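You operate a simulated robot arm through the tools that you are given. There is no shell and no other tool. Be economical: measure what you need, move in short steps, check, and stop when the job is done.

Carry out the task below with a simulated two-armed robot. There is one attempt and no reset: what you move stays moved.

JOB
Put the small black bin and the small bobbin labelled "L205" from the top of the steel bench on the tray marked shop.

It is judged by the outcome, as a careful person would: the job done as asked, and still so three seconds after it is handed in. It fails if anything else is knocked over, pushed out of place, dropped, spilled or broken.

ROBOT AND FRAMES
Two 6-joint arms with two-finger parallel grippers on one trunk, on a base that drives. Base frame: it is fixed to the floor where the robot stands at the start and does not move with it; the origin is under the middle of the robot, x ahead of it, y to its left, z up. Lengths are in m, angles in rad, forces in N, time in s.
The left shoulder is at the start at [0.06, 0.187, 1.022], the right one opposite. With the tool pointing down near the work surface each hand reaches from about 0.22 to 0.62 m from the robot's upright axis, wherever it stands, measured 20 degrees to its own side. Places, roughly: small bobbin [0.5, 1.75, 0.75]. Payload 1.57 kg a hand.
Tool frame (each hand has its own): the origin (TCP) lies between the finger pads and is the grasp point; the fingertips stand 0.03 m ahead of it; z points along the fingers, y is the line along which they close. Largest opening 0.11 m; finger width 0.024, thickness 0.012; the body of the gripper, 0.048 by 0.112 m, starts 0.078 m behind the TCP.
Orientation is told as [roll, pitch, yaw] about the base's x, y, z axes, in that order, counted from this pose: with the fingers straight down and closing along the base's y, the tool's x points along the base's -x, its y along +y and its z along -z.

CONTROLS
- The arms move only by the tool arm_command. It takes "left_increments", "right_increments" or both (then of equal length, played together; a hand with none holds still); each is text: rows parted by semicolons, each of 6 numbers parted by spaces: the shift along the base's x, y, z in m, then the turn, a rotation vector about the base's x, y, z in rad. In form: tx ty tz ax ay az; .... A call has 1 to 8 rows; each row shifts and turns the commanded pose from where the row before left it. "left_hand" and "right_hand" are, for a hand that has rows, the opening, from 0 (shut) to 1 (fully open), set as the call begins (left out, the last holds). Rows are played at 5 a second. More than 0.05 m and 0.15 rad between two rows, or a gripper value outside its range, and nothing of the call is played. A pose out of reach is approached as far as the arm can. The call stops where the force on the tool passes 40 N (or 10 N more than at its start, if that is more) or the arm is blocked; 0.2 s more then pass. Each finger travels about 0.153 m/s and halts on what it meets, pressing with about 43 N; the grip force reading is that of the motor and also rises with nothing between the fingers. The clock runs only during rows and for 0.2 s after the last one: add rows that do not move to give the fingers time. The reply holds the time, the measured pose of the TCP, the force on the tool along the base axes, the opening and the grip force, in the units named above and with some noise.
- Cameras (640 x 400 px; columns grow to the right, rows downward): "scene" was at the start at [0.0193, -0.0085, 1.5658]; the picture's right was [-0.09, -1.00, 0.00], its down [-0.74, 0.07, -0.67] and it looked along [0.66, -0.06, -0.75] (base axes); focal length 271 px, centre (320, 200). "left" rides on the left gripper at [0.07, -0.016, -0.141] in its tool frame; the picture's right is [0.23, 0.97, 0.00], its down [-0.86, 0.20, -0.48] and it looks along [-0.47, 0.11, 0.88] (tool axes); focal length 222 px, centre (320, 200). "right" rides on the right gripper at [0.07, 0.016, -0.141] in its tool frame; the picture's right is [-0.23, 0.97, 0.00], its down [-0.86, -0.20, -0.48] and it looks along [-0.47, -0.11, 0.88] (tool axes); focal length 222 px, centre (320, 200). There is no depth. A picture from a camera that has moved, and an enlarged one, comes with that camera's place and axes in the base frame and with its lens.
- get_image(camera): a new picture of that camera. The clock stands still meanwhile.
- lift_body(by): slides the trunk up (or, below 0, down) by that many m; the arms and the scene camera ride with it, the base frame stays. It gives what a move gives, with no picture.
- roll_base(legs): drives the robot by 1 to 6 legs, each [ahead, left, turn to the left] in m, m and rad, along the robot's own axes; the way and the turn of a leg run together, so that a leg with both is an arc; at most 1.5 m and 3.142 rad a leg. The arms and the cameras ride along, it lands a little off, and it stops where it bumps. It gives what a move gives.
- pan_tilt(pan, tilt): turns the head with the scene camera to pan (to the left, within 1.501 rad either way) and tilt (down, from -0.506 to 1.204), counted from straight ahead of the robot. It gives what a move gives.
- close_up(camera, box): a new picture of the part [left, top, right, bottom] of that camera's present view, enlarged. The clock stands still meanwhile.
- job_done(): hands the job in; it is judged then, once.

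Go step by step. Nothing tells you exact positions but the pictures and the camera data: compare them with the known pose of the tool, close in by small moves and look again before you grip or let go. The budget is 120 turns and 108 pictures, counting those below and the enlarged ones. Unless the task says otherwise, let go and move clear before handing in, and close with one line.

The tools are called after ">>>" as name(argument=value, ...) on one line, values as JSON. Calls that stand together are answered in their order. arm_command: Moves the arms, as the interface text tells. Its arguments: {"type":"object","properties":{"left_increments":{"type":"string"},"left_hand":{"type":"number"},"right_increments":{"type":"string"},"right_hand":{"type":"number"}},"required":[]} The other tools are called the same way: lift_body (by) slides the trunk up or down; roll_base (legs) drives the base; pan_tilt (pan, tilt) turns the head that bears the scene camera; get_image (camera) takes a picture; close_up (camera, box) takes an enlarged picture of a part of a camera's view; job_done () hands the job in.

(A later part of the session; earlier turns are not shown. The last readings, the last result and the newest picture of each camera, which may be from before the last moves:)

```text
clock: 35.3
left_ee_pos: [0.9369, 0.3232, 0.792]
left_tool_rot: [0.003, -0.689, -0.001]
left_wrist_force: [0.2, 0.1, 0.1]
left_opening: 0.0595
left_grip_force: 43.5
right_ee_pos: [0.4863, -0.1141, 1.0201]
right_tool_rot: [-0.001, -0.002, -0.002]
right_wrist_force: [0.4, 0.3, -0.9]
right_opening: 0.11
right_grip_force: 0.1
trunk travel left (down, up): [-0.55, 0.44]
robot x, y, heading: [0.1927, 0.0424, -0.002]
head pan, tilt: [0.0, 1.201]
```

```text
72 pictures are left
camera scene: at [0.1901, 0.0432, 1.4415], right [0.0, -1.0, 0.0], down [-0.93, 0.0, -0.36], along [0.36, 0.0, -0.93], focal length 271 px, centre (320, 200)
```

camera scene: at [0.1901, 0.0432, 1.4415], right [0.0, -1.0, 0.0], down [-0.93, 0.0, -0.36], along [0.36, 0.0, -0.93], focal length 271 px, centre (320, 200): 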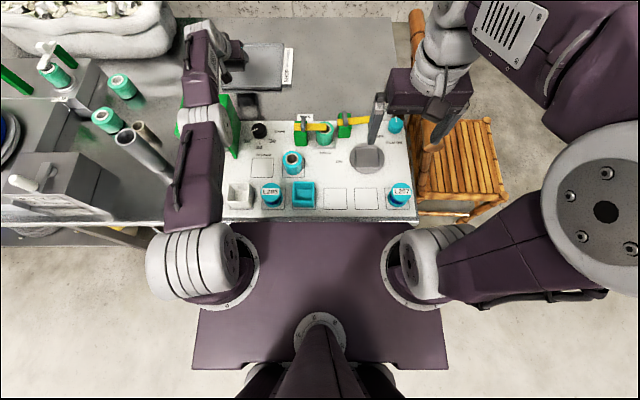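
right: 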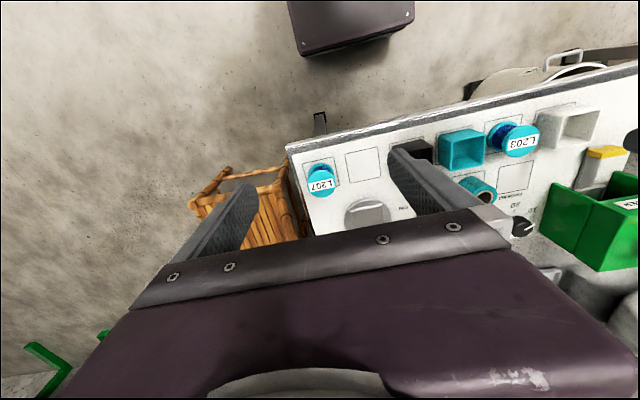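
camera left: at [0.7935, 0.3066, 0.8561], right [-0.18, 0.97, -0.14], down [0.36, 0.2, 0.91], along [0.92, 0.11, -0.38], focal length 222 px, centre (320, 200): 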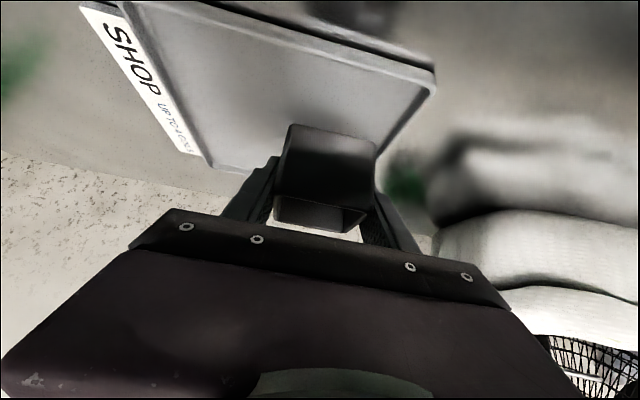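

>>> arm_command(left_increments="0.004 -0.002 -0.01 0 0 0;0.004 -0.002 -0.01 0 0 0;0 0 -0.01 0 0 0;0 0 -0.008 0 0 0")

>>> get_image(camera="left")

>>> close_up(camera="scene", box=[160, 20, 320, 120])

```text
clock: 36.3
left_ee_pos: [0.9361, 0.319, 0.7546]
left_tool_rot: [0.002, -0.69, -0.001]
left_wrist_force: [0.7, -0.4, 0.3]
left_opening: 0.0594
left_grip_force: 42.8
left hand out of reach, approached as far as the arm can: row 2
right_ee_pos: [0.4878, -0.1142, 1.0211]
right_tool_rot: [0.001, -0.001, 0.0]
right_wrist_force: [-0.4, 0.0, 0.0]
right_opening: 0.11
right_grip_force: 0.0
trunk travel left (down, up): [-0.55, 0.44]
robot x, y, heading: [0.1919, 0.0433, -0.002]
head pan, tilt: [0.0, 1.201]
```

```text
71 pictures are left
camera left: at [0.7929, 0.3028, 0.8193], right [-0.18, 0.97, -0.14], down [0.35, 0.2, 0.91], along [0.92, 0.11, -0.38], focal length 222 px, centre (320, 200)
```

left: 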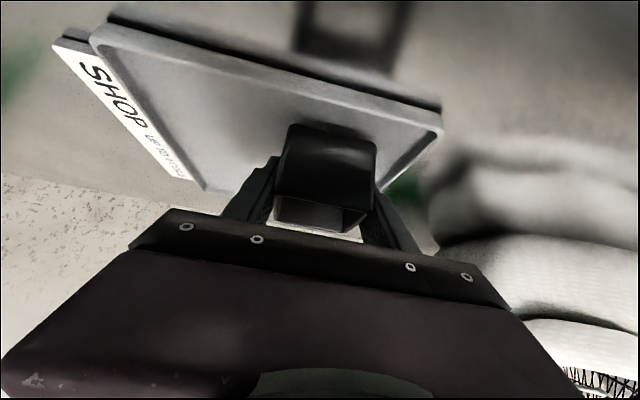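

```text
4.00 times, centred on (240, 70) of scene
camera zoom: at [0.1903, 0.0432, 1.4414], right [0.0, -1.0, 0.0], down [-0.93, 0.0, -0.36], along [0.36, 0.0, -0.93], focal length 1083 px, centre (640, 720)
```

zoom: 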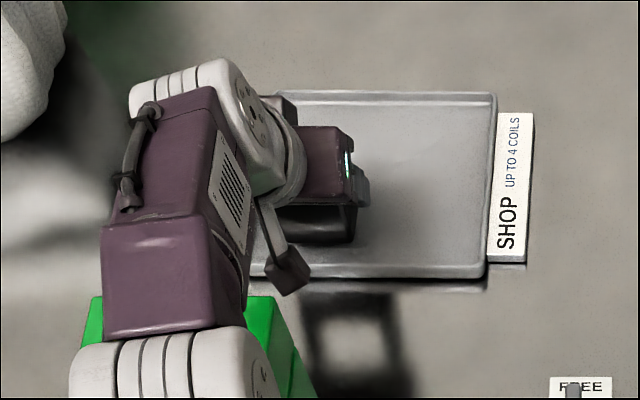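

>>> arm_command(left_increments="0 0 -0.004 0 0 0;0 0 -0.003 0 0 0;0 0 -0.003 0 0 0")

>>> close_up(camera="left", box=[220, 50, 460, 200])

```text
clock: 37.1
left_ee_pos: [0.9345, 0.3186, 0.7451]
left_tool_rot: [0.002, -0.688, -0.002]
left_wrist_force: [-0.1, 0.1, 0.0]
left_opening: 0.0597
left_grip_force: 43.2
left hand out of reach, approached as far as the arm can: row 3
right_ee_pos: [0.4876, -0.1142, 1.0209]
right_tool_rot: [0.0, -0.001, 0.0]
right_wrist_force: [-0.4, 0.5, 0.3]
right_opening: 0.11
right_grip_force: 0.0
trunk travel left (down, up): [-0.55, 0.44]
robot x, y, heading: [0.1941, 0.0454, -0.001]
head pan, tilt: [0.0, 1.201]
```

```text
2.67 times, centred on (340, 125) of left
camera zoom: at [0.7915, 0.3032, 0.8096], right [-0.18, 0.97, -0.14], down [0.36, 0.2, 0.91], along [0.92, 0.11, -0.38], focal length 592 px, centre (267, 400)
```

zoom: 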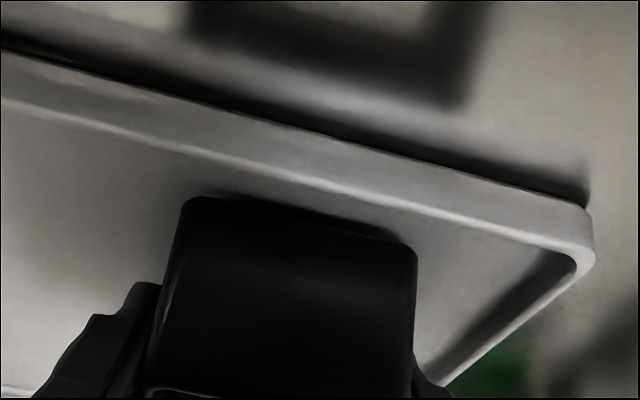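

>>> arm_command(left_increments="-0.002 0 -0.002 0 0 0;0 0 -0.002 0 0 0")

>>> arm_command(left_increments="-0.001 0 -0.002 0 0 0;0 0 -0.001 0 0 0")

>>> close_up(camera="left", box=[220, 50, 460, 200])

```text
clock: 37.7
left_ee_pos: [0.9327, 0.319, 0.7395]
left_tool_rot: [0.002, -0.69, 0.0]
left_wrist_force: [0.3, 0.1, -1.2]
left_opening: 0.0594
left_grip_force: 43.5
right_ee_pos: [0.487, -0.1146, 1.0205]
right_tool_rot: [-0.001, 0.0, 0.002]
right_wrist_force: [0.5, 0.4, -0.5]
right_opening: 0.1099
right_grip_force: 0.1
trunk travel left (down, up): [-0.55, 0.44]
robot x, y, heading: [0.1919, 0.0481, 0.003]
head pan, tilt: [0.0, 1.201]
```

```text
clock: 38.3
left_ee_pos: [0.9313, 0.3193, 0.7373]
left_tool_rot: [0.002, -0.691, 0.0]
left_wrist_force: [0.2, -1.1, -0.9]
left_opening: 0.0595
left_grip_force: 43.6
right_ee_pos: [0.487, -0.1137, 1.0201]
right_tool_rot: [0.001, 0.001, 0.0]
right_wrist_force: [0.5, 0.6, -0.4]
right_opening: 0.11
right_grip_force: 0.0
trunk travel left (down, up): [-0.55, 0.44]
robot x, y, heading: [0.1938, 0.0441, -0.003]
head pan, tilt: [0.0, 1.201]
```

```text
2.67 times, centred on (340, 125) of left
camera zoom: at [0.7886, 0.3029, 0.802], right [-0.18, 0.97, -0.14], down [0.36, 0.2, 0.91], along [0.92, 0.11, -0.38], focal length 592 px, centre (267, 400)
```

zoom: 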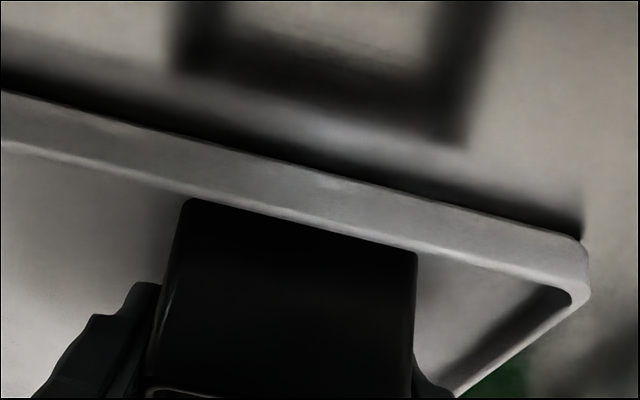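

>>> arm_command(left_increments="0.003 0 -0.002 0 0 0;0 0 -0.001 0 0 0")

>>> arm_command(left_increments="0 0 -0.0015 0 0 0;0 0 0 0 0 0")

>>> close_up(camera="left", box=[220, 50, 460, 200])

```text
clock: 38.9
left_ee_pos: [0.9331, 0.321, 0.7351]
left_tool_rot: [0.003, -0.693, -0.001]
left_wrist_force: [1.0, -1.0, 6.3]
left_opening: 0.0598
left_grip_force: 42.8
right_ee_pos: [0.4865, -0.1134, 1.0209]
right_tool_rot: [-0.001, -0.001, 0.0]
right_wrist_force: [0.2, 0.0, 0.9]
right_opening: 0.1098
right_grip_force: 0.1
trunk travel left (down, up): [-0.55, 0.44]
robot x, y, heading: [0.1922, 0.0444, -0.001]
head pan, tilt: [0.0, 1.201]
```

```text
clock: 39.5
left_ee_pos: [0.9309, 0.3208, 0.7367]
left_tool_rot: [0.003, -0.694, -0.001]
left_wrist_force: [3.5, 0.3, 13.8]
left_opening: 0.0596
left_grip_force: 43.0
right_ee_pos: [0.486, -0.1139, 1.0204]
right_tool_rot: [-0.001, -0.001, -0.001]
right_wrist_force: [-0.5, -0.7, 0.0]
right_opening: 0.1101
right_grip_force: 0.1
trunk travel left (down, up): [-0.55, 0.44]
robot x, y, heading: [0.1928, 0.0471, 0.006]
head pan, tilt: [0.0, 1.201]
```

```text
2.67 times, centred on (340, 125) of left
camera zoom: at [0.7888, 0.3033, 0.8003], right [-0.18, 0.97, -0.14], down [0.35, 0.2, 0.92], along [0.92, 0.11, -0.38], focal length 592 px, centre (267, 400)
```

zoom: 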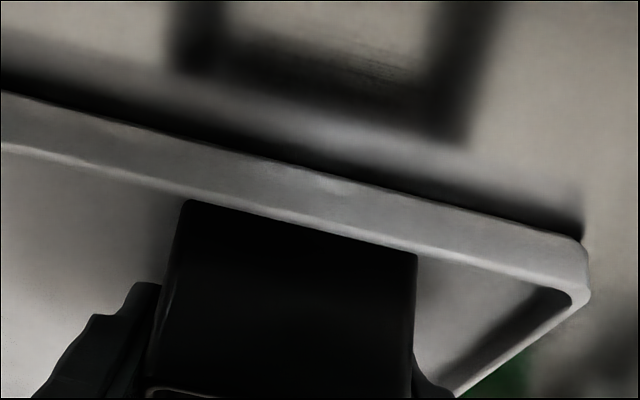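

The bin is pressing on the tray floor, so I'll let go and back away along the fingers.

>>> arm_command(left_increments="0 0 0.001 0 0 0;0 0 0 0 0 0;0 0 0 0 0 0", left_hand=0.72)

>>> arm_command(left_increments="-0.012 0 0.015 0 0 0;-0.016 0 0.02 0 0 0;-0.016 0 0.02 0 0 0;-0.016 0 0.02 0 0 0;-0.02 0 0.025 0 0 0")

>>> get_image(camera="left")

>>> get_image(camera="scene")

```text
clock: 40.3
left_ee_pos: [0.9309, 0.3216, 0.7357]
left_tool_rot: [0.003, -0.693, 0.0]
left_wrist_force: [2.1, 6.2, 14.5]
left_opening: 0.0751
left_grip_force: 0.0
right_ee_pos: [0.4851, -0.1144, 1.0212]
right_tool_rot: [-0.001, -0.003, 0.002]
right_wrist_force: [-0.5, 0.3, 0.0]
right_opening: 0.1099
right_grip_force: 0.0
trunk travel left (down, up): [-0.55, 0.44]
robot x, y, heading: [0.1959, 0.0442, 0.002]
head pan, tilt: [0.0, 1.201]
```

```text
clock: 40.9
left_ee_pos: [0.9173, 0.3187, 0.7687]
left_tool_rot: [0.01, -0.709, -0.006]
left_wrist_force: [52.4, 6.7, -20.8]
left_opening: 0.0793
left_grip_force: 0.0
right_ee_pos: [0.4921, -0.1144, 1.0191]
right_tool_rot: [-0.002, 0.005, -0.004]
right_wrist_force: [-1.3, -0.5, 0.0]
right_opening: 0.11
right_grip_force: 0.1
trunk travel left (down, up): [-0.55, 0.44]
robot x, y, heading: [0.1962, 0.0444, -0.003]
head pan, tilt: [0.0, 1.201]
stopped in row 3 (left hand): the force on the tool passed its limit (the readings are from after the stop); the commanded pose is now the measured one
```

```text
66 pictures are left
camera left: at [0.7739, 0.3016, 0.8307], right [-0.17, 0.97, -0.14], down [0.34, 0.19, 0.92], along [0.93, 0.11, -0.36], focal length 222 px, centre (320, 200)
```

left: 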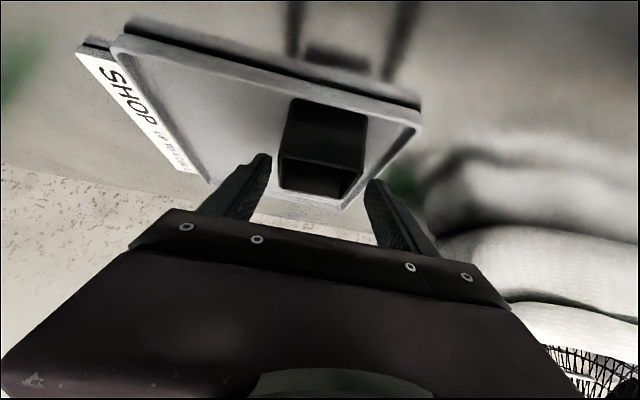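

```text
65 pictures are left
camera scene: at [0.1988, 0.0449, 1.4408], right [0.0, -1.0, 0.0], down [-0.93, 0.0, -0.36], along [0.36, 0.0, -0.93], focal length 271 px, centre (320, 200)
```

scene: 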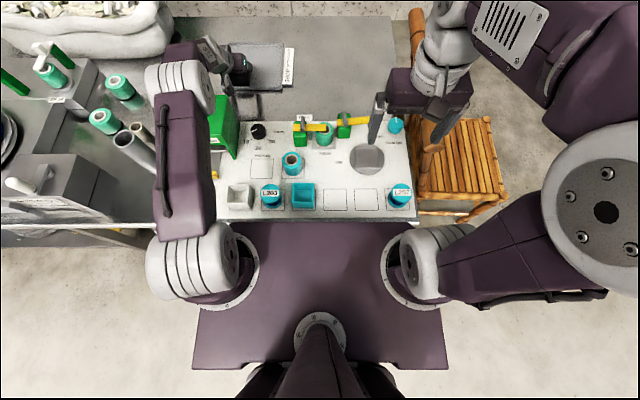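

The bin is standing in the tray, but something behind the hand stopped it, perhaps the green cap feeder box. I'll zoom in before moving.

>>> close_up(camera="scene", box=[140, 20, 300, 180])

>>> close_up(camera="right", box=[320, 0, 640, 200])

```text
2.50 times, centred on (220, 100) of scene
camera zoom: at [0.1988, 0.0449, 1.4408], right [0.0, -1.0, 0.0], down [-0.93, 0.0, -0.36], along [0.36, 0.0, -0.93], focal length 677 px, centre (570, 450)
```

zoom: 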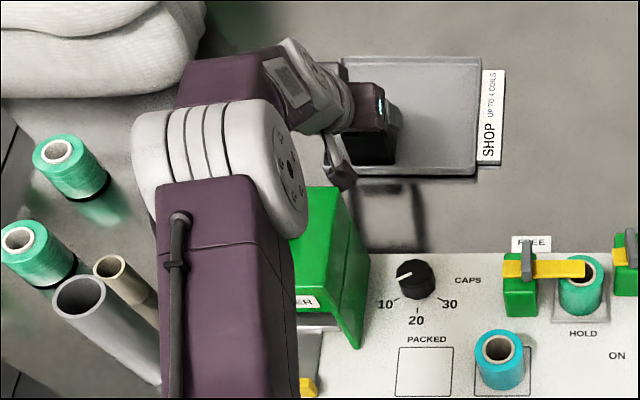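

```text
2.00 times, centred on (480, 100) of right
camera zoom: at [0.4229, -0.0973, 1.1601], right [0.23, 0.97, 0.0], down [0.86, -0.2, 0.47], along [0.46, -0.11, -0.88], focal length 444 px, centre (0, 400)
```

zoom: 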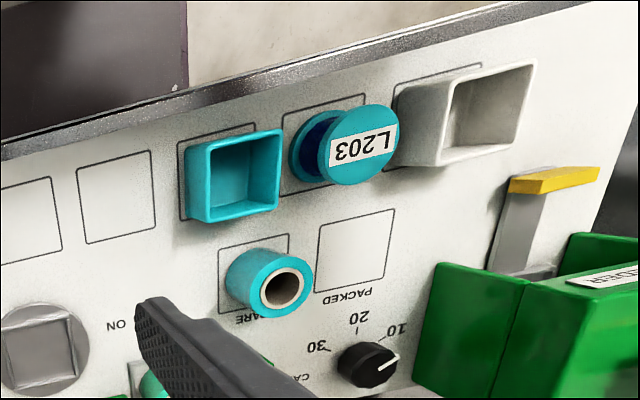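

The camera pod touched the back of the green box, which doesn't appear to have moved. I'll ease forward, straight up, and only then back.

>>> arm_command(left_increments="0.01 0 0.005 0 0 0;0 0 0.02 0 0 0;0 0 0.03 0 0 0;0 0 0.04 0 0 0;0 0 0.04 0 0 0;0 0 0.03 0 0 0")

>>> get_image(camera="left")

>>> get_image(camera="scene")

```text
clock: 42.3
left_ee_pos: [0.9197, 0.3174, 0.9352]
left_tool_rot: [0.006, -0.701, -0.005]
left_wrist_force: [0.1, -0.7, 0.0]
left_opening: 0.0791
left_grip_force: 0.0
right_ee_pos: [0.4869, -0.1154, 1.0206]
right_tool_rot: [0.001, 0.0, -0.002]
right_wrist_force: [-0.5, -0.5, 0.1]
right_opening: 0.1103
right_grip_force: 0.0
trunk travel left (down, up): [-0.55, 0.44]
robot x, y, heading: [0.1944, 0.0432, -0.0]
head pan, tilt: [0.0, 1.201]
```

```text
62 pictures are left
camera left: at [0.7758, 0.3006, 0.9989], right [-0.17, 0.97, -0.14], down [0.35, 0.2, 0.92], along [0.92, 0.11, -0.37], focal length 222 px, centre (320, 200)
```

left: 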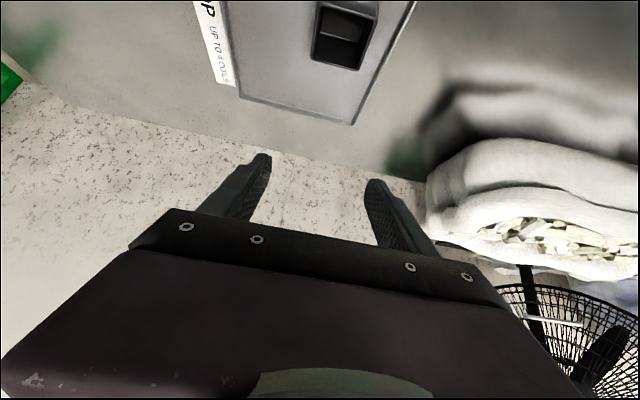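

```text
61 pictures are left
camera scene: at [0.1904, 0.0429, 1.4414], right [0.0, -1.0, 0.0], down [-0.93, 0.0, -0.36], along [0.36, 0.0, -0.93], focal length 271 px, centre (320, 200)
```

scene: 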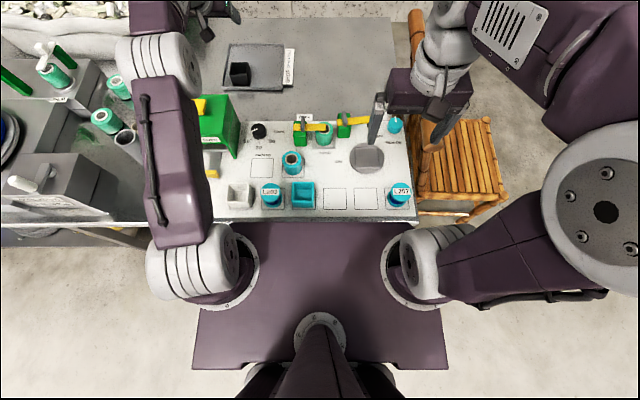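

>>> close_up(camera="scene", box=[180, 40, 300, 190])

```text
2.67 times, centred on (240, 115) of scene
camera zoom: at [0.1904, 0.0429, 1.4414], right [0.0, -1.0, 0.0], down [-0.93, 0.0, -0.36], along [0.36, 0.0, -0.93], focal length 722 px, centre (533, 427)
```

zoom: 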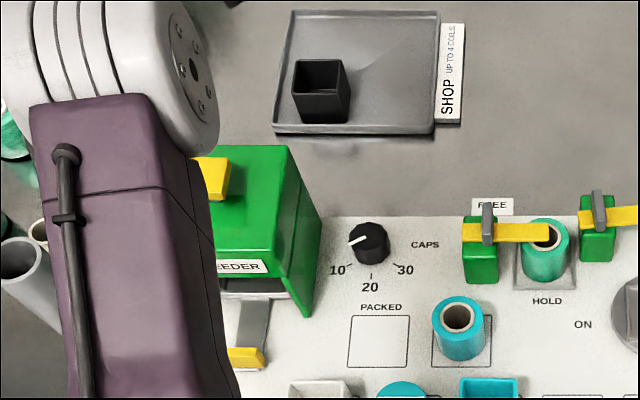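

The bin stands on the tray and the green box is in its place. Next I'll raise the trunk, back out, draw the hand in, and drive left to the bobbin.

>>> lift_body(by=0.1)

>>> roll_base(legs=[[-0.2, 0, 0], [-0.2, 0, 0]])

>>> arm_command(left_increments="-0.04 0 0 0 0 0;-0.04 0 0 0 0 0;-0.04 0 0 0 0 0;-0.04 0 0 0 0 0;-0.04 0 0 0 0 0")

>>> pan_tilt(pan=1.0, tilt=0.7)

>>> get_image(camera="scene")

```text
clock: 43.6
left_ee_pos: [0.9201, 0.3166, 1.0345]
left_tool_rot: [0.006, -0.699, -0.001]
left_wrist_force: [0.2, 0.6, -0.2]
left_opening: 0.0791
left_grip_force: 0.0
right_ee_pos: [0.4874, -0.1148, 1.1198]
right_tool_rot: [0.0, 0.001, -0.003]
right_wrist_force: [-0.7, -0.6, -0.3]
right_opening: 0.1096
right_grip_force: 0.1
trunk travel left (down, up): [-0.65, 0.34]
robot x, y, heading: [0.1943, 0.043, -0.005]
head pan, tilt: [0.0, 1.201]
```

```text
clock: 46.4
left_ee_pos: [0.5223, 0.3197, 1.0343]
left_tool_rot: [0.005, -0.7, -0.002]
left_wrist_force: [-0.5, -0.5, -0.2]
left_opening: 0.0791
left_grip_force: 0.1
right_ee_pos: [0.0896, -0.1133, 1.121]
right_tool_rot: [0.0, 0.0, -0.001]
right_wrist_force: [0.3, -0.7, 0.6]
right_opening: 0.1102
right_grip_force: 0.1
trunk travel left (down, up): [-0.65, 0.34]
robot x, y, heading: [-0.2037, 0.0462, -0.002]
head pan, tilt: [0.0, 1.201]
```

```text
clock: 47.6
left_ee_pos: [0.3197, 0.3188, 1.0363]
left_tool_rot: [0.006, -0.702, -0.001]
left_wrist_force: [-0.5, 0.0, -0.2]
left_opening: 0.0793
left_grip_force: 0.1
right_ee_pos: [0.0876, -0.1128, 1.1209]
right_tool_rot: [0.0, -0.004, -0.001]
right_wrist_force: [0.8, 0.0, 0.4]
right_opening: 0.1102
right_grip_force: 0.0
trunk travel left (down, up): [-0.65, 0.34]
robot x, y, heading: [-0.2069, 0.0476, -0.004]
head pan, tilt: [0.0, 1.201]
```

```text
clock: 48.9
left_ee_pos: [0.3218, 0.3192, 1.0348]
left_tool_rot: [0.006, -0.7, -0.001]
left_wrist_force: [1.1, -0.2, 1.0]
left_opening: 0.0792
left_grip_force: 0.0
right_ee_pos: [0.0883, -0.1137, 1.1199]
right_tool_rot: [0.002, 0.0, -0.002]
right_wrist_force: [-0.3, -0.5, 1.1]
right_opening: 0.1101
right_grip_force: 0.0
trunk travel left (down, up): [-0.65, 0.34]
robot x, y, heading: [-0.204, 0.0456, -0.002]
head pan, tilt: [1.0, 0.7]
```

```text
59 pictures are left
camera scene: at [-0.2169, 0.1156, 1.5774], right [0.84, -0.54, 0.0], down [-0.35, -0.54, -0.76], along [0.41, 0.64, -0.64], focal length 271 px, centre (320, 200)
```

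scene: 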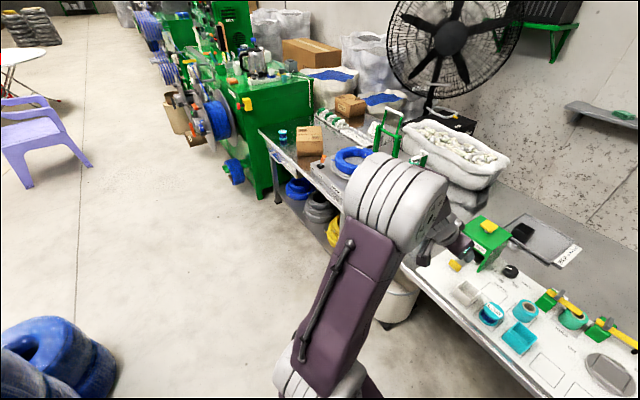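

>>> roll_base(legs=[[0, 0.7, 0], [0, 0.5, 0]])

>>> pan_tilt(pan=0.6, tilt=0.9)

>>> get_image(camera="scene")

>>> get_image(camera="left")

```text
clock: 55.3
left_ee_pos: [0.3371, 1.504, 1.035]
left_tool_rot: [0.005, -0.7, -0.015]
left_wrist_force: [-0.6, 0.6, -0.2]
left_opening: 0.0791
left_grip_force: 0.1
right_ee_pos: [0.1003, 1.0736, 1.1207]
right_tool_rot: [0.001, -0.001, -0.016]
right_wrist_force: [-0.1, -0.7, -0.8]
right_opening: 0.1101
right_grip_force: 0.0
trunk travel left (down, up): [-0.65, 0.34]
robot x, y, heading: [-0.1924, 1.2393, -0.02]
head pan, tilt: [1.0, 0.7]
```

```text
clock: 56.1
left_ee_pos: [0.3383, 1.5038, 1.0351]
left_tool_rot: [0.004, -0.7, -0.014]
left_wrist_force: [0.4, 0.2, -0.5]
left_opening: 0.0792
left_grip_force: 0.0
right_ee_pos: [0.0985, 1.0748, 1.1208]
right_tool_rot: [0.001, -0.002, -0.016]
right_wrist_force: [-0.3, 1.5, -0.3]
right_opening: 0.11
right_grip_force: 0.1
trunk travel left (down, up): [-0.65, 0.34]
robot x, y, heading: [-0.1927, 1.2408, -0.015]
head pan, tilt: [0.6, 0.901]
```

```text
58 pictures are left
camera scene: at [-0.188, 1.2792, 1.5613], right [0.55, -0.83, 0.0], down [-0.65, -0.43, -0.62], along [0.52, 0.34, -0.78], focal length 271 px, centre (320, 200)
```

scene: 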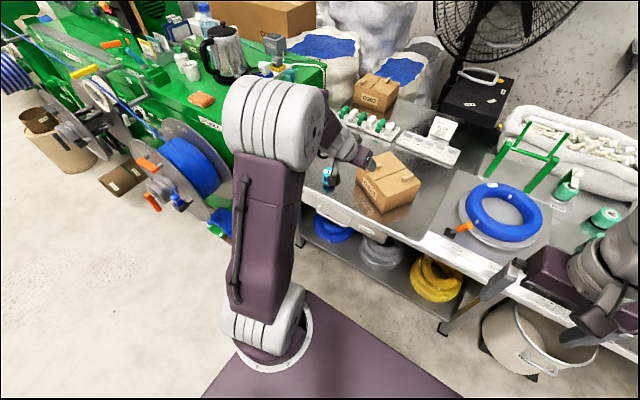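

```text
57 pictures are left
camera left: at [0.1934, 1.4889, 1.0984], right [-0.16, 0.98, -0.14], down [0.35, 0.19, 0.92], along [0.92, 0.1, -0.37], focal length 222 px, centre (320, 200)
```

left: 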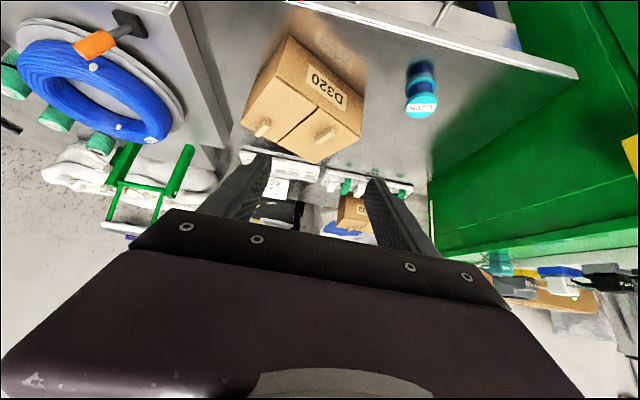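

>>> close_up(camera="left", box=[370, 40, 470, 130])

```text
4.44 times, centred on (420, 85) of left
camera zoom: at [0.1934, 1.4889, 1.0984], right [-0.16, 0.98, -0.14], down [0.35, 0.19, 0.92], along [0.92, 0.1, -0.37], focal length 987 px, centre (-124, 711)
```

zoom: 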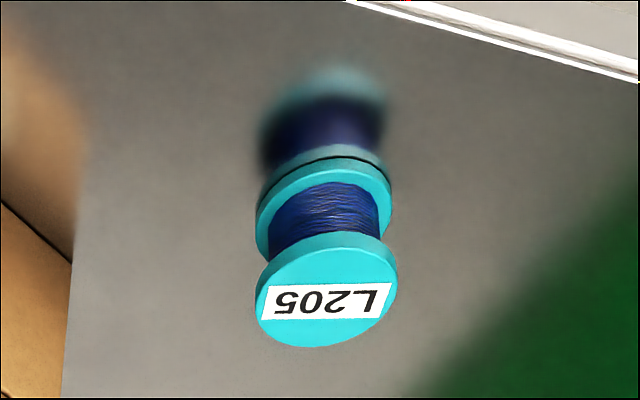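

It reads L205, so this is the right bobbin, upright at about (0.486, 1.685), 48 mm high, 58 mm across the flange. I'll line up the base with it and reduce the tilt to 0.6 so that the pads bear on both flanges.

>>> roll_base(legs=[[0, 0.18, 0.015]])

>>> arm_command(left_increments="0.02 0 -0.03 0 0.05 0.008;0.02 0 -0.03 0 0.05 0;0.01 0 -0.03 0 0 0", left_hand=0.75)

>>> get_image(camera="left")

>>> get_image(camera="scene")

```text
clock: 57.6
left_ee_pos: [0.3339, 1.6886, 1.0351]
left_tool_rot: [0.005, -0.7, 0.003]
left_wrist_force: [-0.5, 0.1, 1.4]
left_opening: 0.0792
left_grip_force: 0.1
right_ee_pos: [0.103, 1.2565, 1.1204]
right_tool_rot: [0.002, -0.002, 0.002]
right_wrist_force: [-0.4, 0.5, -0.8]
right_opening: 0.11
right_grip_force: 0.0
trunk travel left (down, up): [-0.65, 0.34]
robot x, y, heading: [-0.1898, 1.4136, 0.001]
head pan, tilt: [0.6, 0.901]
```

```text
clock: 58.4
left_ee_pos: [0.3855, 1.6899, 0.9454]
left_tool_rot: [0.004, -0.6, 0.009]
left_wrist_force: [0.4, -0.2, 0.7]
left_opening: 0.0825
left_grip_force: 0.1
right_ee_pos: [0.1037, 1.2569, 1.1198]
right_tool_rot: [0.001, -0.002, 0.003]
right_wrist_force: [0.6, 0.6, 1.0]
right_opening: 0.1103
right_grip_force: 0.2
trunk travel left (down, up): [-0.65, 0.34]
robot x, y, heading: [-0.1925, 1.4185, -0.002]
head pan, tilt: [0.6, 0.901]
```

```text
55 pictures are left
camera left: at [0.2492, 1.6712, 1.022], right [-0.2, 0.97, -0.12], down [0.43, 0.2, 0.88], along [0.88, 0.12, -0.46], focal length 222 px, centre (320, 200)
```

left: 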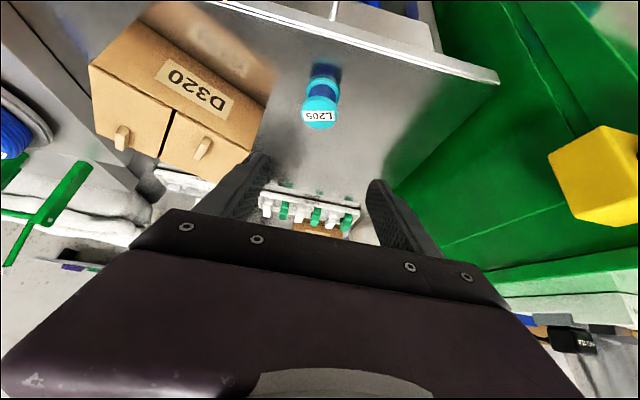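

```text
54 pictures are left
camera scene: at [-0.187, 1.4563, 1.5613], right [0.57, -0.82, 0.0], down [-0.65, -0.44, -0.62], along [0.51, 0.35, -0.78], focal length 271 px, centre (320, 200)
```

scene: 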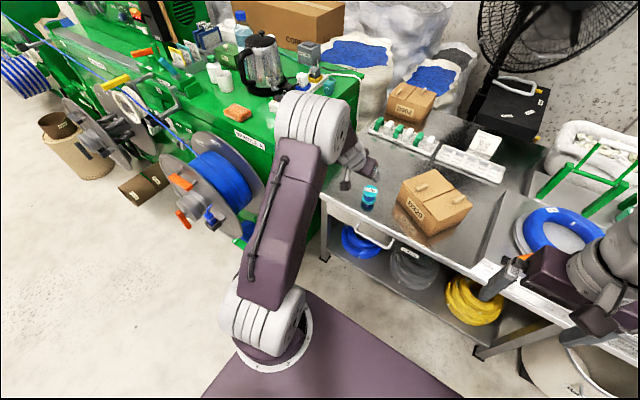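

>>> close_up(camera="left", box=[240, 50, 400, 150])

```text
4.00 times, centred on (320, 100) of left
camera zoom: at [0.2492, 1.6712, 1.022], right [-0.2, 0.97, -0.12], down [0.43, 0.2, 0.88], along [0.88, 0.12, -0.46], focal length 888 px, centre (320, 600)
```

zoom: 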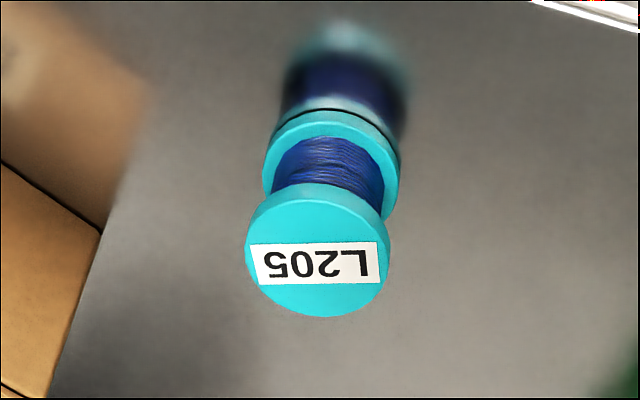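

The bobbin's centre is near (0.488, 1.684). I'll descend to just above it and check.

>>> arm_command(left_increments="0.014 -0.002 -0.035 0 0 -0.003;0.014 -0.002 -0.035 0 0 -0.003;0.014 -0.002 -0.035 0 0 -0.003;0.014 0 -0.03 0 0 0;0.01 0 -0.015 0 0 0")

>>> get_image(camera="left")

```text
clock: 59.6
left_ee_pos: [0.4499, 1.6843, 0.7952]
left_tool_rot: [0.006, -0.6, 0.001]
left_wrist_force: [0.9, 0.0, 0.8]
left_opening: 0.0826
left_grip_force: 0.1
right_ee_pos: [0.1025, 1.2573, 1.1207]
right_tool_rot: [0.0, 0.0, 0.002]
right_wrist_force: [-0.1, -0.4, -0.1]
right_opening: 0.1101
right_grip_force: 0.2
trunk travel left (down, up): [-0.65, 0.34]
robot x, y, heading: [-0.1909, 1.418, 0.003]
head pan, tilt: [0.6, 0.901]
```

```text
52 pictures are left
camera left: at [0.3133, 1.6662, 0.8716], right [-0.19, 0.97, -0.12], down [0.43, 0.2, 0.88], along [0.88, 0.12, -0.46], focal length 222 px, centre (320, 200)
```

left: 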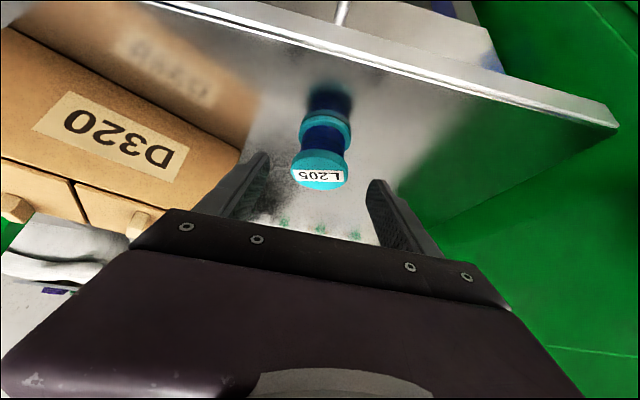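

>>> arm_command(left_increments="0.012 0 -0.02 0 0 0;0.011 0 -0.02 0 0 0;0.009 0 -0.013 0 0 0;0 0 -0.004 0 0 0")

>>> get_image(camera="left")

>>> close_up(camera="scene", box=[300, 130, 460, 230])

```text
clock: 60.6
left_ee_pos: [0.4823, 1.6837, 0.7388]
left_tool_rot: [0.005, -0.6, 0.002]
left_wrist_force: [0.5, -0.8, -0.7]
left_opening: 0.0824
left_grip_force: 0.1
right_ee_pos: [0.1032, 1.2568, 1.1198]
right_tool_rot: [0.0, 0.001, 0.003]
right_wrist_force: [0.4, -0.1, 1.2]
right_opening: 0.1097
right_grip_force: 0.1
trunk travel left (down, up): [-0.65, 0.34]
robot x, y, heading: [-0.1922, 1.4142, -0.007]
head pan, tilt: [0.6, 0.901]
```

```text
51 pictures are left
camera left: at [0.3455, 1.6663, 0.8158], right [-0.19, 0.97, -0.12], down [0.43, 0.2, 0.88], along [0.88, 0.11, -0.46], focal length 222 px, centre (320, 200)
```

left: 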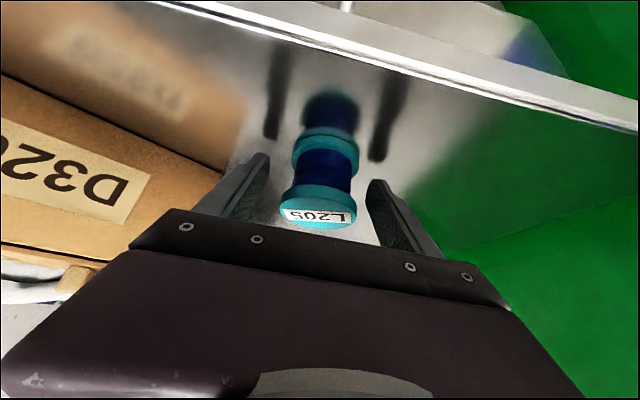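

```text
4.00 times, centred on (380, 180) of scene
camera zoom: at [-0.1875, 1.4559, 1.5612], right [0.57, -0.82, 0.0], down [-0.65, -0.44, -0.62], along [0.51, 0.35, -0.78], focal length 1083 px, centre (80, 280)
```

zoom: 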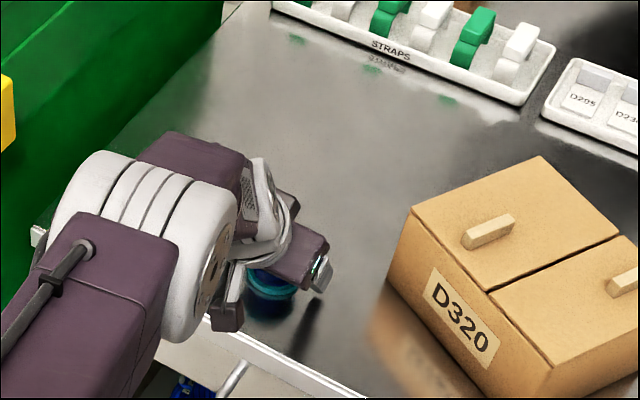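

The fingers straddle the bobbin with clearance from the box. I'll go 4 mm lower, grip, and lift slowly.

>>> arm_command(left_increments="0 0 -0.004 0 0 0;0 0 0 0 0 0")

>>> arm_command(left_increments="0 0 0 0 0 0;0 0 0 0 0 0;0 0 0 0 0 0;0 0 0 0 0 0", left_hand=0.0)

>>> arm_command(left_increments="0 0 0.003 0 0 0;0 0 0.004 0 0 0;0 0 0.005 0 0 0;0 0 0.005 0 0 0;0 0 0.005 0 0 0")

>>> get_image(camera="left")

```text
clock: 61.2
left_ee_pos: [0.4827, 1.6837, 0.7348]
left_tool_rot: [0.006, -0.6, 0.0]
left_wrist_force: [-0.1, 0.3, -0.3]
left_opening: 0.0823
left_grip_force: 0.0
right_ee_pos: [0.1035, 1.2579, 1.1218]
right_tool_rot: [0.0, 0.002, 0.001]
right_wrist_force: [-0.1, -0.1, -0.4]
right_opening: 0.1099
right_grip_force: 0.0
trunk travel left (down, up): [-0.65, 0.34]
robot x, y, heading: [-0.1916, 1.4141, 0.001]
head pan, tilt: [0.6, 0.901]
```

```text
clock: 62.2
left_ee_pos: [0.4805, 1.6837, 0.7351]
left_tool_rot: [0.005, -0.598, 0.002]
left_wrist_force: [0.6, -0.1, -0.2]
left_opening: 0.0543
left_grip_force: 43.2
right_ee_pos: [0.103, 1.2558, 1.1201]
right_tool_rot: [0.0, 0.0, 0.001]
right_wrist_force: [0.3, -0.3, 0.7]
right_opening: 0.1102
right_grip_force: 0.0
trunk travel left (down, up): [-0.65, 0.34]
robot x, y, heading: [-0.1886, 1.4119, 0.004]
head pan, tilt: [0.6, 0.901]
```

```text
clock: 63.4
left_ee_pos: [0.4813, 1.6836, 0.756]
left_tool_rot: [0.005, -0.601, 0.0]
left_wrist_force: [-0.9, -0.4, -2.4]
left_opening: 0.0542
left_grip_force: 43.1
right_ee_pos: [0.1037, 1.2565, 1.1216]
right_tool_rot: [-0.001, 0.0, 0.002]
right_wrist_force: [0.5, -0.3, -0.6]
right_opening: 0.1099
right_grip_force: 0.0
trunk travel left (down, up): [-0.65, 0.34]
robot x, y, heading: [-0.1933, 1.4156, 0.003]
head pan, tilt: [0.6, 0.901]
```

```text
49 pictures are left
camera left: at [0.345, 1.6665, 0.8336], right [-0.19, 0.97, -0.12], down [0.43, 0.2, 0.88], along [0.88, 0.11, -0.46], focal length 222 px, centre (320, 200)
```

left: 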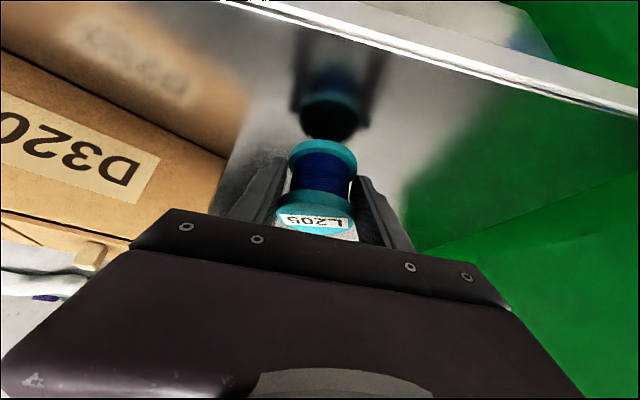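

The bobbin is held and off the bench. I'll raise it gently and draw it back clear of the bench before driving.

>>> arm_command(left_increments="0 0 0.01 0 0 0;0 0 0.013 0 0 0;0 0 0.015 0 0 0;0 0 0.015 0 0 0;0 0 0.015 0 0 0;0 0 0.015 0 0 0;0 0 0.015 0 0 0;0 0 0.015 0 0 0")

>>> arm_command(left_increments="-0.01 0 0.015 0 0 0;-0.02 0 0.015 0 0 0;-0.02 0 0.015 0 0 0;-0.02 0 0.015 0 0 0;-0.02 0 0.01 0 0 0;-0.02 0 0.01 0 0 0;-0.02 0 0.01 0 0 0;-0.01 0 0.01 0 0 0")

>>> roll_base(legs=[[0, -0.7, 0], [0, -0.65, 0]])

>>> get_image(camera="left")

```text
clock: 65.2
left_ee_pos: [0.4814, 1.6835, 0.8689]
left_tool_rot: [0.007, -0.6, 0.001]
left_wrist_force: [0.1, 0.3, -2.6]
left_opening: 0.0538
left_grip_force: 43.2
right_ee_pos: [0.1034, 1.2575, 1.121]
right_tool_rot: [0.001, 0.002, 0.002]
right_wrist_force: [-0.4, -0.7, -0.3]
right_opening: 0.11
right_grip_force: 0.0
trunk travel left (down, up): [-0.65, 0.34]
robot x, y, heading: [-0.1909, 1.4151, 0.003]
head pan, tilt: [0.6, 0.901]
```

```text
clock: 67.0
left_ee_pos: [0.342, 1.6835, 0.9672]
left_tool_rot: [0.006, -0.601, 0.003]
left_wrist_force: [-1.1, -0.6, -0.5]
left_opening: 0.0539
left_grip_force: 43.0
right_ee_pos: [0.1038, 1.2565, 1.1206]
right_tool_rot: [0.0, 0.001, 0.002]
right_wrist_force: [0.2, -0.7, -0.3]
right_opening: 0.1099
right_grip_force: 0.1
trunk travel left (down, up): [-0.65, 0.34]
robot x, y, heading: [-0.1897, 1.4116, 0.007]
head pan, tilt: [0.6, 0.901]
```

```text
clock: 74.1
left_ee_pos: [0.3465, 0.3358, 0.968]
left_tool_rot: [0.006, -0.601, 0.0]
left_wrist_force: [-0.1, 0.2, -2.3]
left_opening: 0.054
left_grip_force: 43.1
right_ee_pos: [0.1067, -0.0903, 1.12]
right_tool_rot: [0.001, -0.001, 0.002]
right_wrist_force: [0.5, -0.8, -0.4]
right_opening: 0.1101
right_grip_force: 0.0
trunk travel left (down, up): [-0.65, 0.34]
robot x, y, heading: [-0.1868, 0.0673, 0.006]
head pan, tilt: [0.6, 0.901]
```

```text
48 pictures are left
camera left: at [0.2101, 0.3183, 1.0454], right [-0.19, 0.97, -0.12], down [0.43, 0.2, 0.88], along [0.88, 0.11, -0.46], focal length 222 px, centre (320, 200)
```

left: 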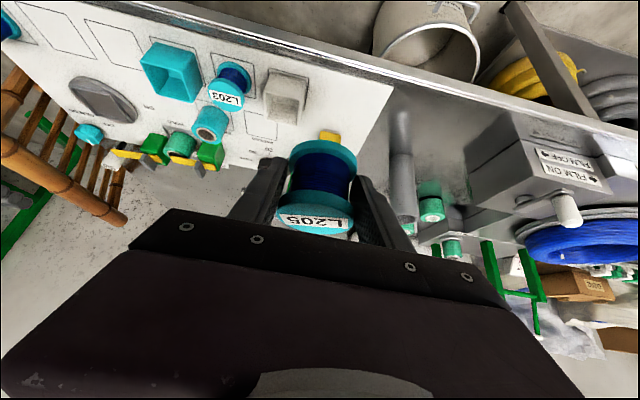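

The bobbin is still firmly held. I'll bring the right hand inward away from the chair, then shift right and drive ahead to the tray.

>>> arm_command(right_increments="0 0.02 0 0 0 0;0 0.02 0 0 0 0;0 0.02 0 0 0 0;0 0.02 0 0 0 0")

>>> roll_base(legs=[[0, -0.1, -0.006], [0.2, 0, 0], [0.15, 0, 0]])

>>> pan_tilt(pan=0.1, tilt=1.1)

>>> get_image(camera="scene")

```text
clock: 75.1
left_ee_pos: [0.3461, 0.3367, 0.968]
left_tool_rot: [0.006, -0.6, 0.001]
left_wrist_force: [0.0, -0.2, -1.3]
left_opening: 0.0537
left_grip_force: 42.9
right_ee_pos: [0.1053, -0.01, 1.1191]
right_tool_rot: [-0.003, 0.002, 0.003]
right_wrist_force: [0.2, -0.9, 0.1]
right_opening: 0.1099
right_grip_force: 0.1
trunk travel left (down, up): [-0.65, 0.34]
robot x, y, heading: [-0.1842, 0.0654, -0.002]
head pan, tilt: [0.6, 0.901]
```

```text
clock: 78.4
left_ee_pos: [0.6986, 0.2317, 0.9684]
left_tool_rot: [0.006, -0.603, -0.005]
left_wrist_force: [1.0, 0.4, -1.8]
left_opening: 0.0537
left_grip_force: 42.8
right_ee_pos: [0.456, -0.1156, 1.1209]
right_tool_rot: [0.001, -0.003, -0.003]
right_wrist_force: [-0.1, -0.3, -0.4]
right_opening: 0.1098
right_grip_force: 0.0
trunk travel left (down, up): [-0.65, 0.34]
robot x, y, heading: [0.1673, -0.0372, -0.005]
head pan, tilt: [0.6, 0.901]
```

```text
clock: 79.3
left_ee_pos: [0.7003, 0.2303, 0.9683]
left_tool_rot: [0.004, -0.601, -0.006]
left_wrist_force: [0.1, -0.2, -1.7]
left_opening: 0.0538
left_grip_force: 43.3
right_ee_pos: [0.4568, -0.1166, 1.1216]
right_tool_rot: [0.0, 0.0, -0.004]
right_wrist_force: [-0.8, 0.2, 0.1]
right_opening: 0.1099
right_grip_force: 0.0
trunk travel left (down, up): [-0.65, 0.34]
robot x, y, heading: [0.1658, -0.0364, -0.004]
head pan, tilt: [0.099, 1.1]
```

```text
47 pictures are left
camera scene: at [0.1685, -0.0308, 1.5474], right [0.1, -1.0, 0.0], down [-0.89, -0.09, -0.45], along [0.45, 0.04, -0.89], focal length 271 px, centre (320, 200)
```

scene: 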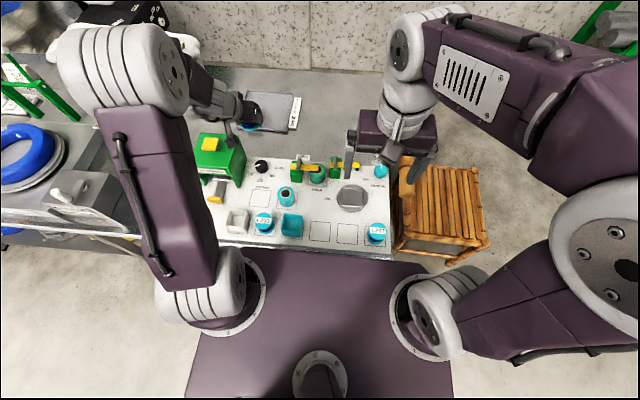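

>>> roll_base(legs=[[0.045, 0, 0.005]])

>>> arm_command(left_increments="0.015 0 0 0 0 0;0.02 0 -0.005 0 0 0;0.02 0 -0.005 0 0 0;0.02 0 -0.005 0 0 0;0.02 0 -0.005 0 0 0;0.02 0 -0.005 0 0 0;0.02 0 -0.005 0 0 0;0.02 0 -0.005 0 0 0")

>>> arm_command(left_increments="0.015 0 -0.01 0 0 0;0.01 0 -0.01 0 0 0")

>>> get_image(camera="left")

>>> get_image(camera="scene")

```text
clock: 80.2
left_ee_pos: [0.7411, 0.2333, 0.9683]
left_tool_rot: [0.006, -0.602, 0.0]
left_wrist_force: [-0.3, -1.6, -1.7]
left_opening: 0.0539
left_grip_force: 42.6
right_ee_pos: [0.5002, -0.1147, 1.1221]
right_tool_rot: [-0.001, -0.001, 0.002]
right_wrist_force: [-0.6, 0.3, 0.5]
right_opening: 0.1103
right_grip_force: 0.0
trunk travel left (down, up): [-0.65, 0.34]
robot x, y, heading: [0.2102, -0.0336, 0.005]
head pan, tilt: [0.099, 1.1]
```

```text
clock: 82.0
left_ee_pos: [0.8978, 0.2299, 0.9315]
left_tool_rot: [0.006, -0.598, 0.001]
left_wrist_force: [-0.5, 0.6, -1.6]
left_opening: 0.0537
left_grip_force: 43.4
right_ee_pos: [0.5036, -0.1143, 1.1215]
right_tool_rot: [0.0, 0.002, 0.002]
right_wrist_force: [0.0, -0.1, 0.2]
right_opening: 0.1099
right_grip_force: 0.0
trunk travel left (down, up): [-0.65, 0.34]
robot x, y, heading: [0.2063, -0.0348, 0.001]
head pan, tilt: [0.099, 1.1]
```

```text
clock: 82.6
left_ee_pos: [0.9235, 0.2337, 0.913]
left_tool_rot: [0.003, -0.599, 0.0]
left_wrist_force: [-0.4, -0.8, -2.5]
left_opening: 0.0542
left_grip_force: 42.5
right_ee_pos: [0.503, -0.1145, 1.1213]
right_tool_rot: [0.0, 0.001, 0.002]
right_wrist_force: [0.1, 0.5, 0.6]
right_opening: 0.1101
right_grip_force: 0.1
trunk travel left (down, up): [-0.65, 0.34]
robot x, y, heading: [0.2093, -0.0359, 0.002]
head pan, tilt: [0.099, 1.1]
```

```text
46 pictures are left
camera left: at [0.7869, 0.2157, 0.9901], right [-0.19, 0.97, -0.12], down [0.44, 0.2, 0.88], along [0.88, 0.11, -0.46], focal length 222 px, centre (320, 200)
```

left: 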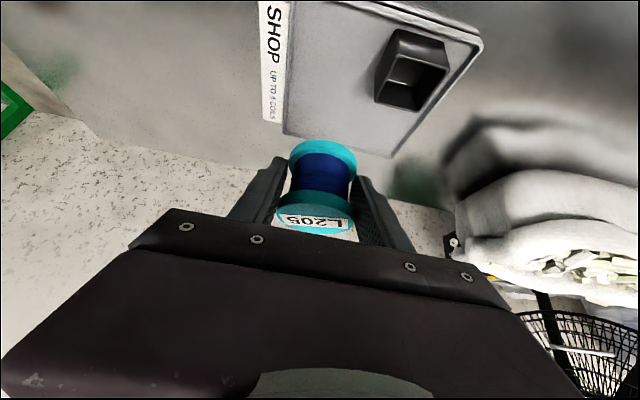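

```text
45 pictures are left
camera scene: at [0.2141, -0.0307, 1.5474], right [0.1, -0.99, 0.0], down [-0.89, -0.09, -0.45], along [0.45, 0.05, -0.89], focal length 271 px, centre (320, 200)
```

scene: 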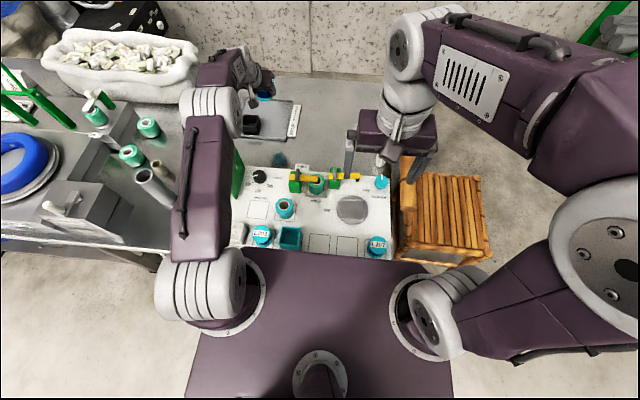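

The free space between the bin and the tray's right rim is centred at y≈0.232, where the hand already is. I'll lower the trunk 0.1 m and check.

>>> lift_body(by=-0.1)

>>> arm_command(left_increments="0.004 0 -0.01 0 0 0;0.004 0 -0.012 0 0 0;0.004 0 -0.012 0 0 0")

>>> get_image(camera="left")

>>> get_image(camera="scene")

```text
clock: 84.0
left_ee_pos: [0.9228, 0.2321, 0.8127]
left_tool_rot: [0.005, -0.601, -0.001]
left_wrist_force: [-0.2, -0.4, -2.1]
left_opening: 0.0538
left_grip_force: 42.8
right_ee_pos: [0.5029, -0.1143, 1.0217]
right_tool_rot: [-0.001, -0.001, 0.003]
right_wrist_force: [-0.2, -0.5, 0.9]
right_opening: 0.1099
right_grip_force: 0.0
trunk travel left (down, up): [-0.55, 0.44]
robot x, y, heading: [0.2081, -0.0335, 0.005]
head pan, tilt: [0.099, 1.1]
```

```text
clock: 84.8
left_ee_pos: [0.9362, 0.2342, 0.7783]
left_tool_rot: [0.007, -0.6, -0.001]
left_wrist_force: [0.2, 0.3, -1.6]
left_opening: 0.0539
left_grip_force: 42.9
right_ee_pos: [0.5026, -0.1147, 1.0209]
right_tool_rot: [-0.001, 0.001, 0.003]
right_wrist_force: [0.3, -0.2, 0.1]
right_opening: 0.11
right_grip_force: 0.1
trunk travel left (down, up): [-0.55, 0.44]
robot x, y, heading: [0.2076, -0.0345, 0.003]
head pan, tilt: [0.099, 1.1]
```

```text
44 pictures are left
camera left: at [0.7985, 0.2161, 0.8557], right [-0.19, 0.97, -0.12], down [0.43, 0.2, 0.88], along [0.88, 0.11, -0.46], focal length 222 px, centre (320, 200)
```

left: 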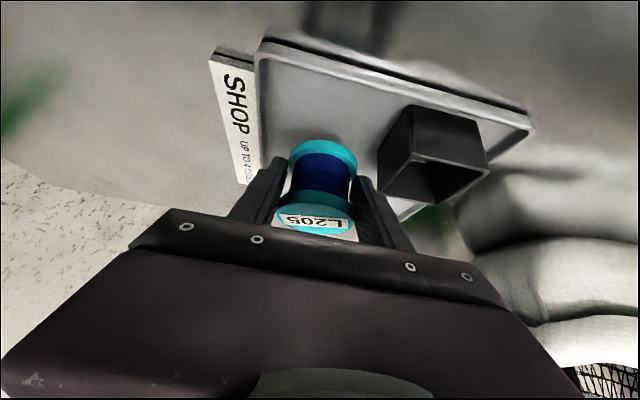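

```text
43 pictures are left
camera scene: at [0.214, -0.0308, 1.4474], right [0.1, -0.99, 0.0], down [-0.89, -0.09, -0.45], along [0.45, 0.05, -0.89], focal length 271 px, centre (320, 200)
```

scene: 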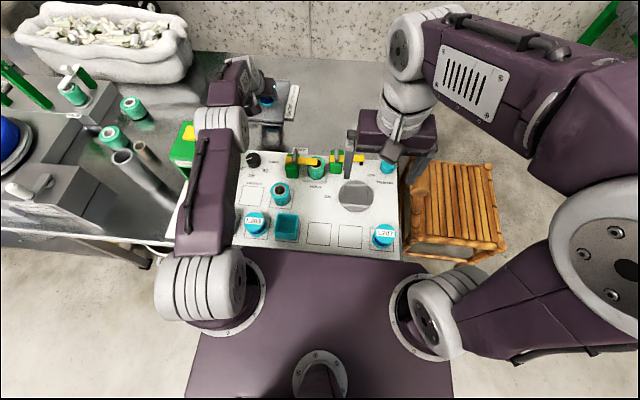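

>>> close_up(camera="left", box=[240, 60, 560, 260])

>>> close_up(camera="scene", box=[220, 60, 320, 140])

```text
2.00 times, centred on (400, 160) of left
camera zoom: at [0.7985, 0.2161, 0.8557], right [-0.19, 0.97, -0.12], down [0.43, 0.2, 0.88], along [0.88, 0.11, -0.46], focal length 444 px, centre (160, 280)
```

zoom: 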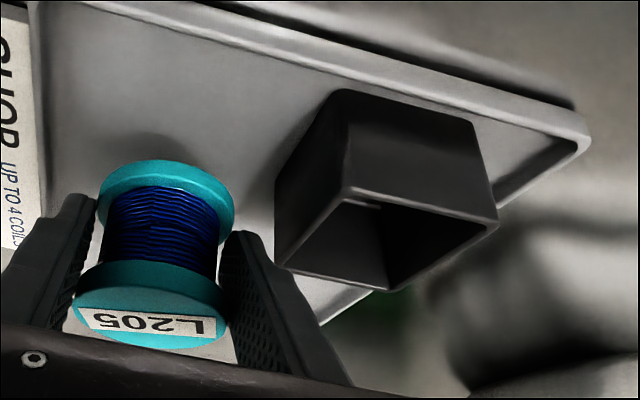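

```text
5.00 times, centred on (270, 100) of scene
camera zoom: at [0.214, -0.0308, 1.4474], right [0.1, -0.99, 0.0], down [-0.89, -0.09, -0.45], along [0.45, 0.05, -0.89], focal length 1354 px, centre (570, 700)
```

zoom: 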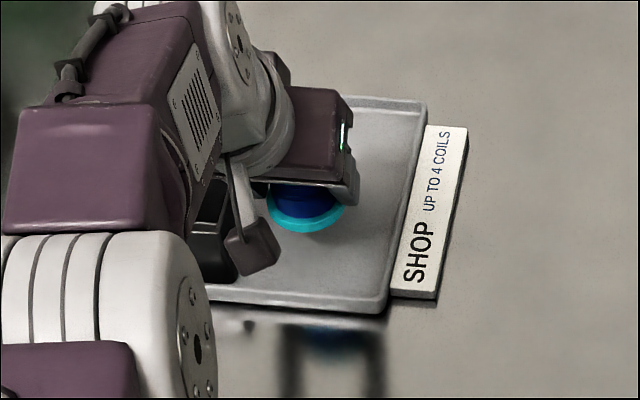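

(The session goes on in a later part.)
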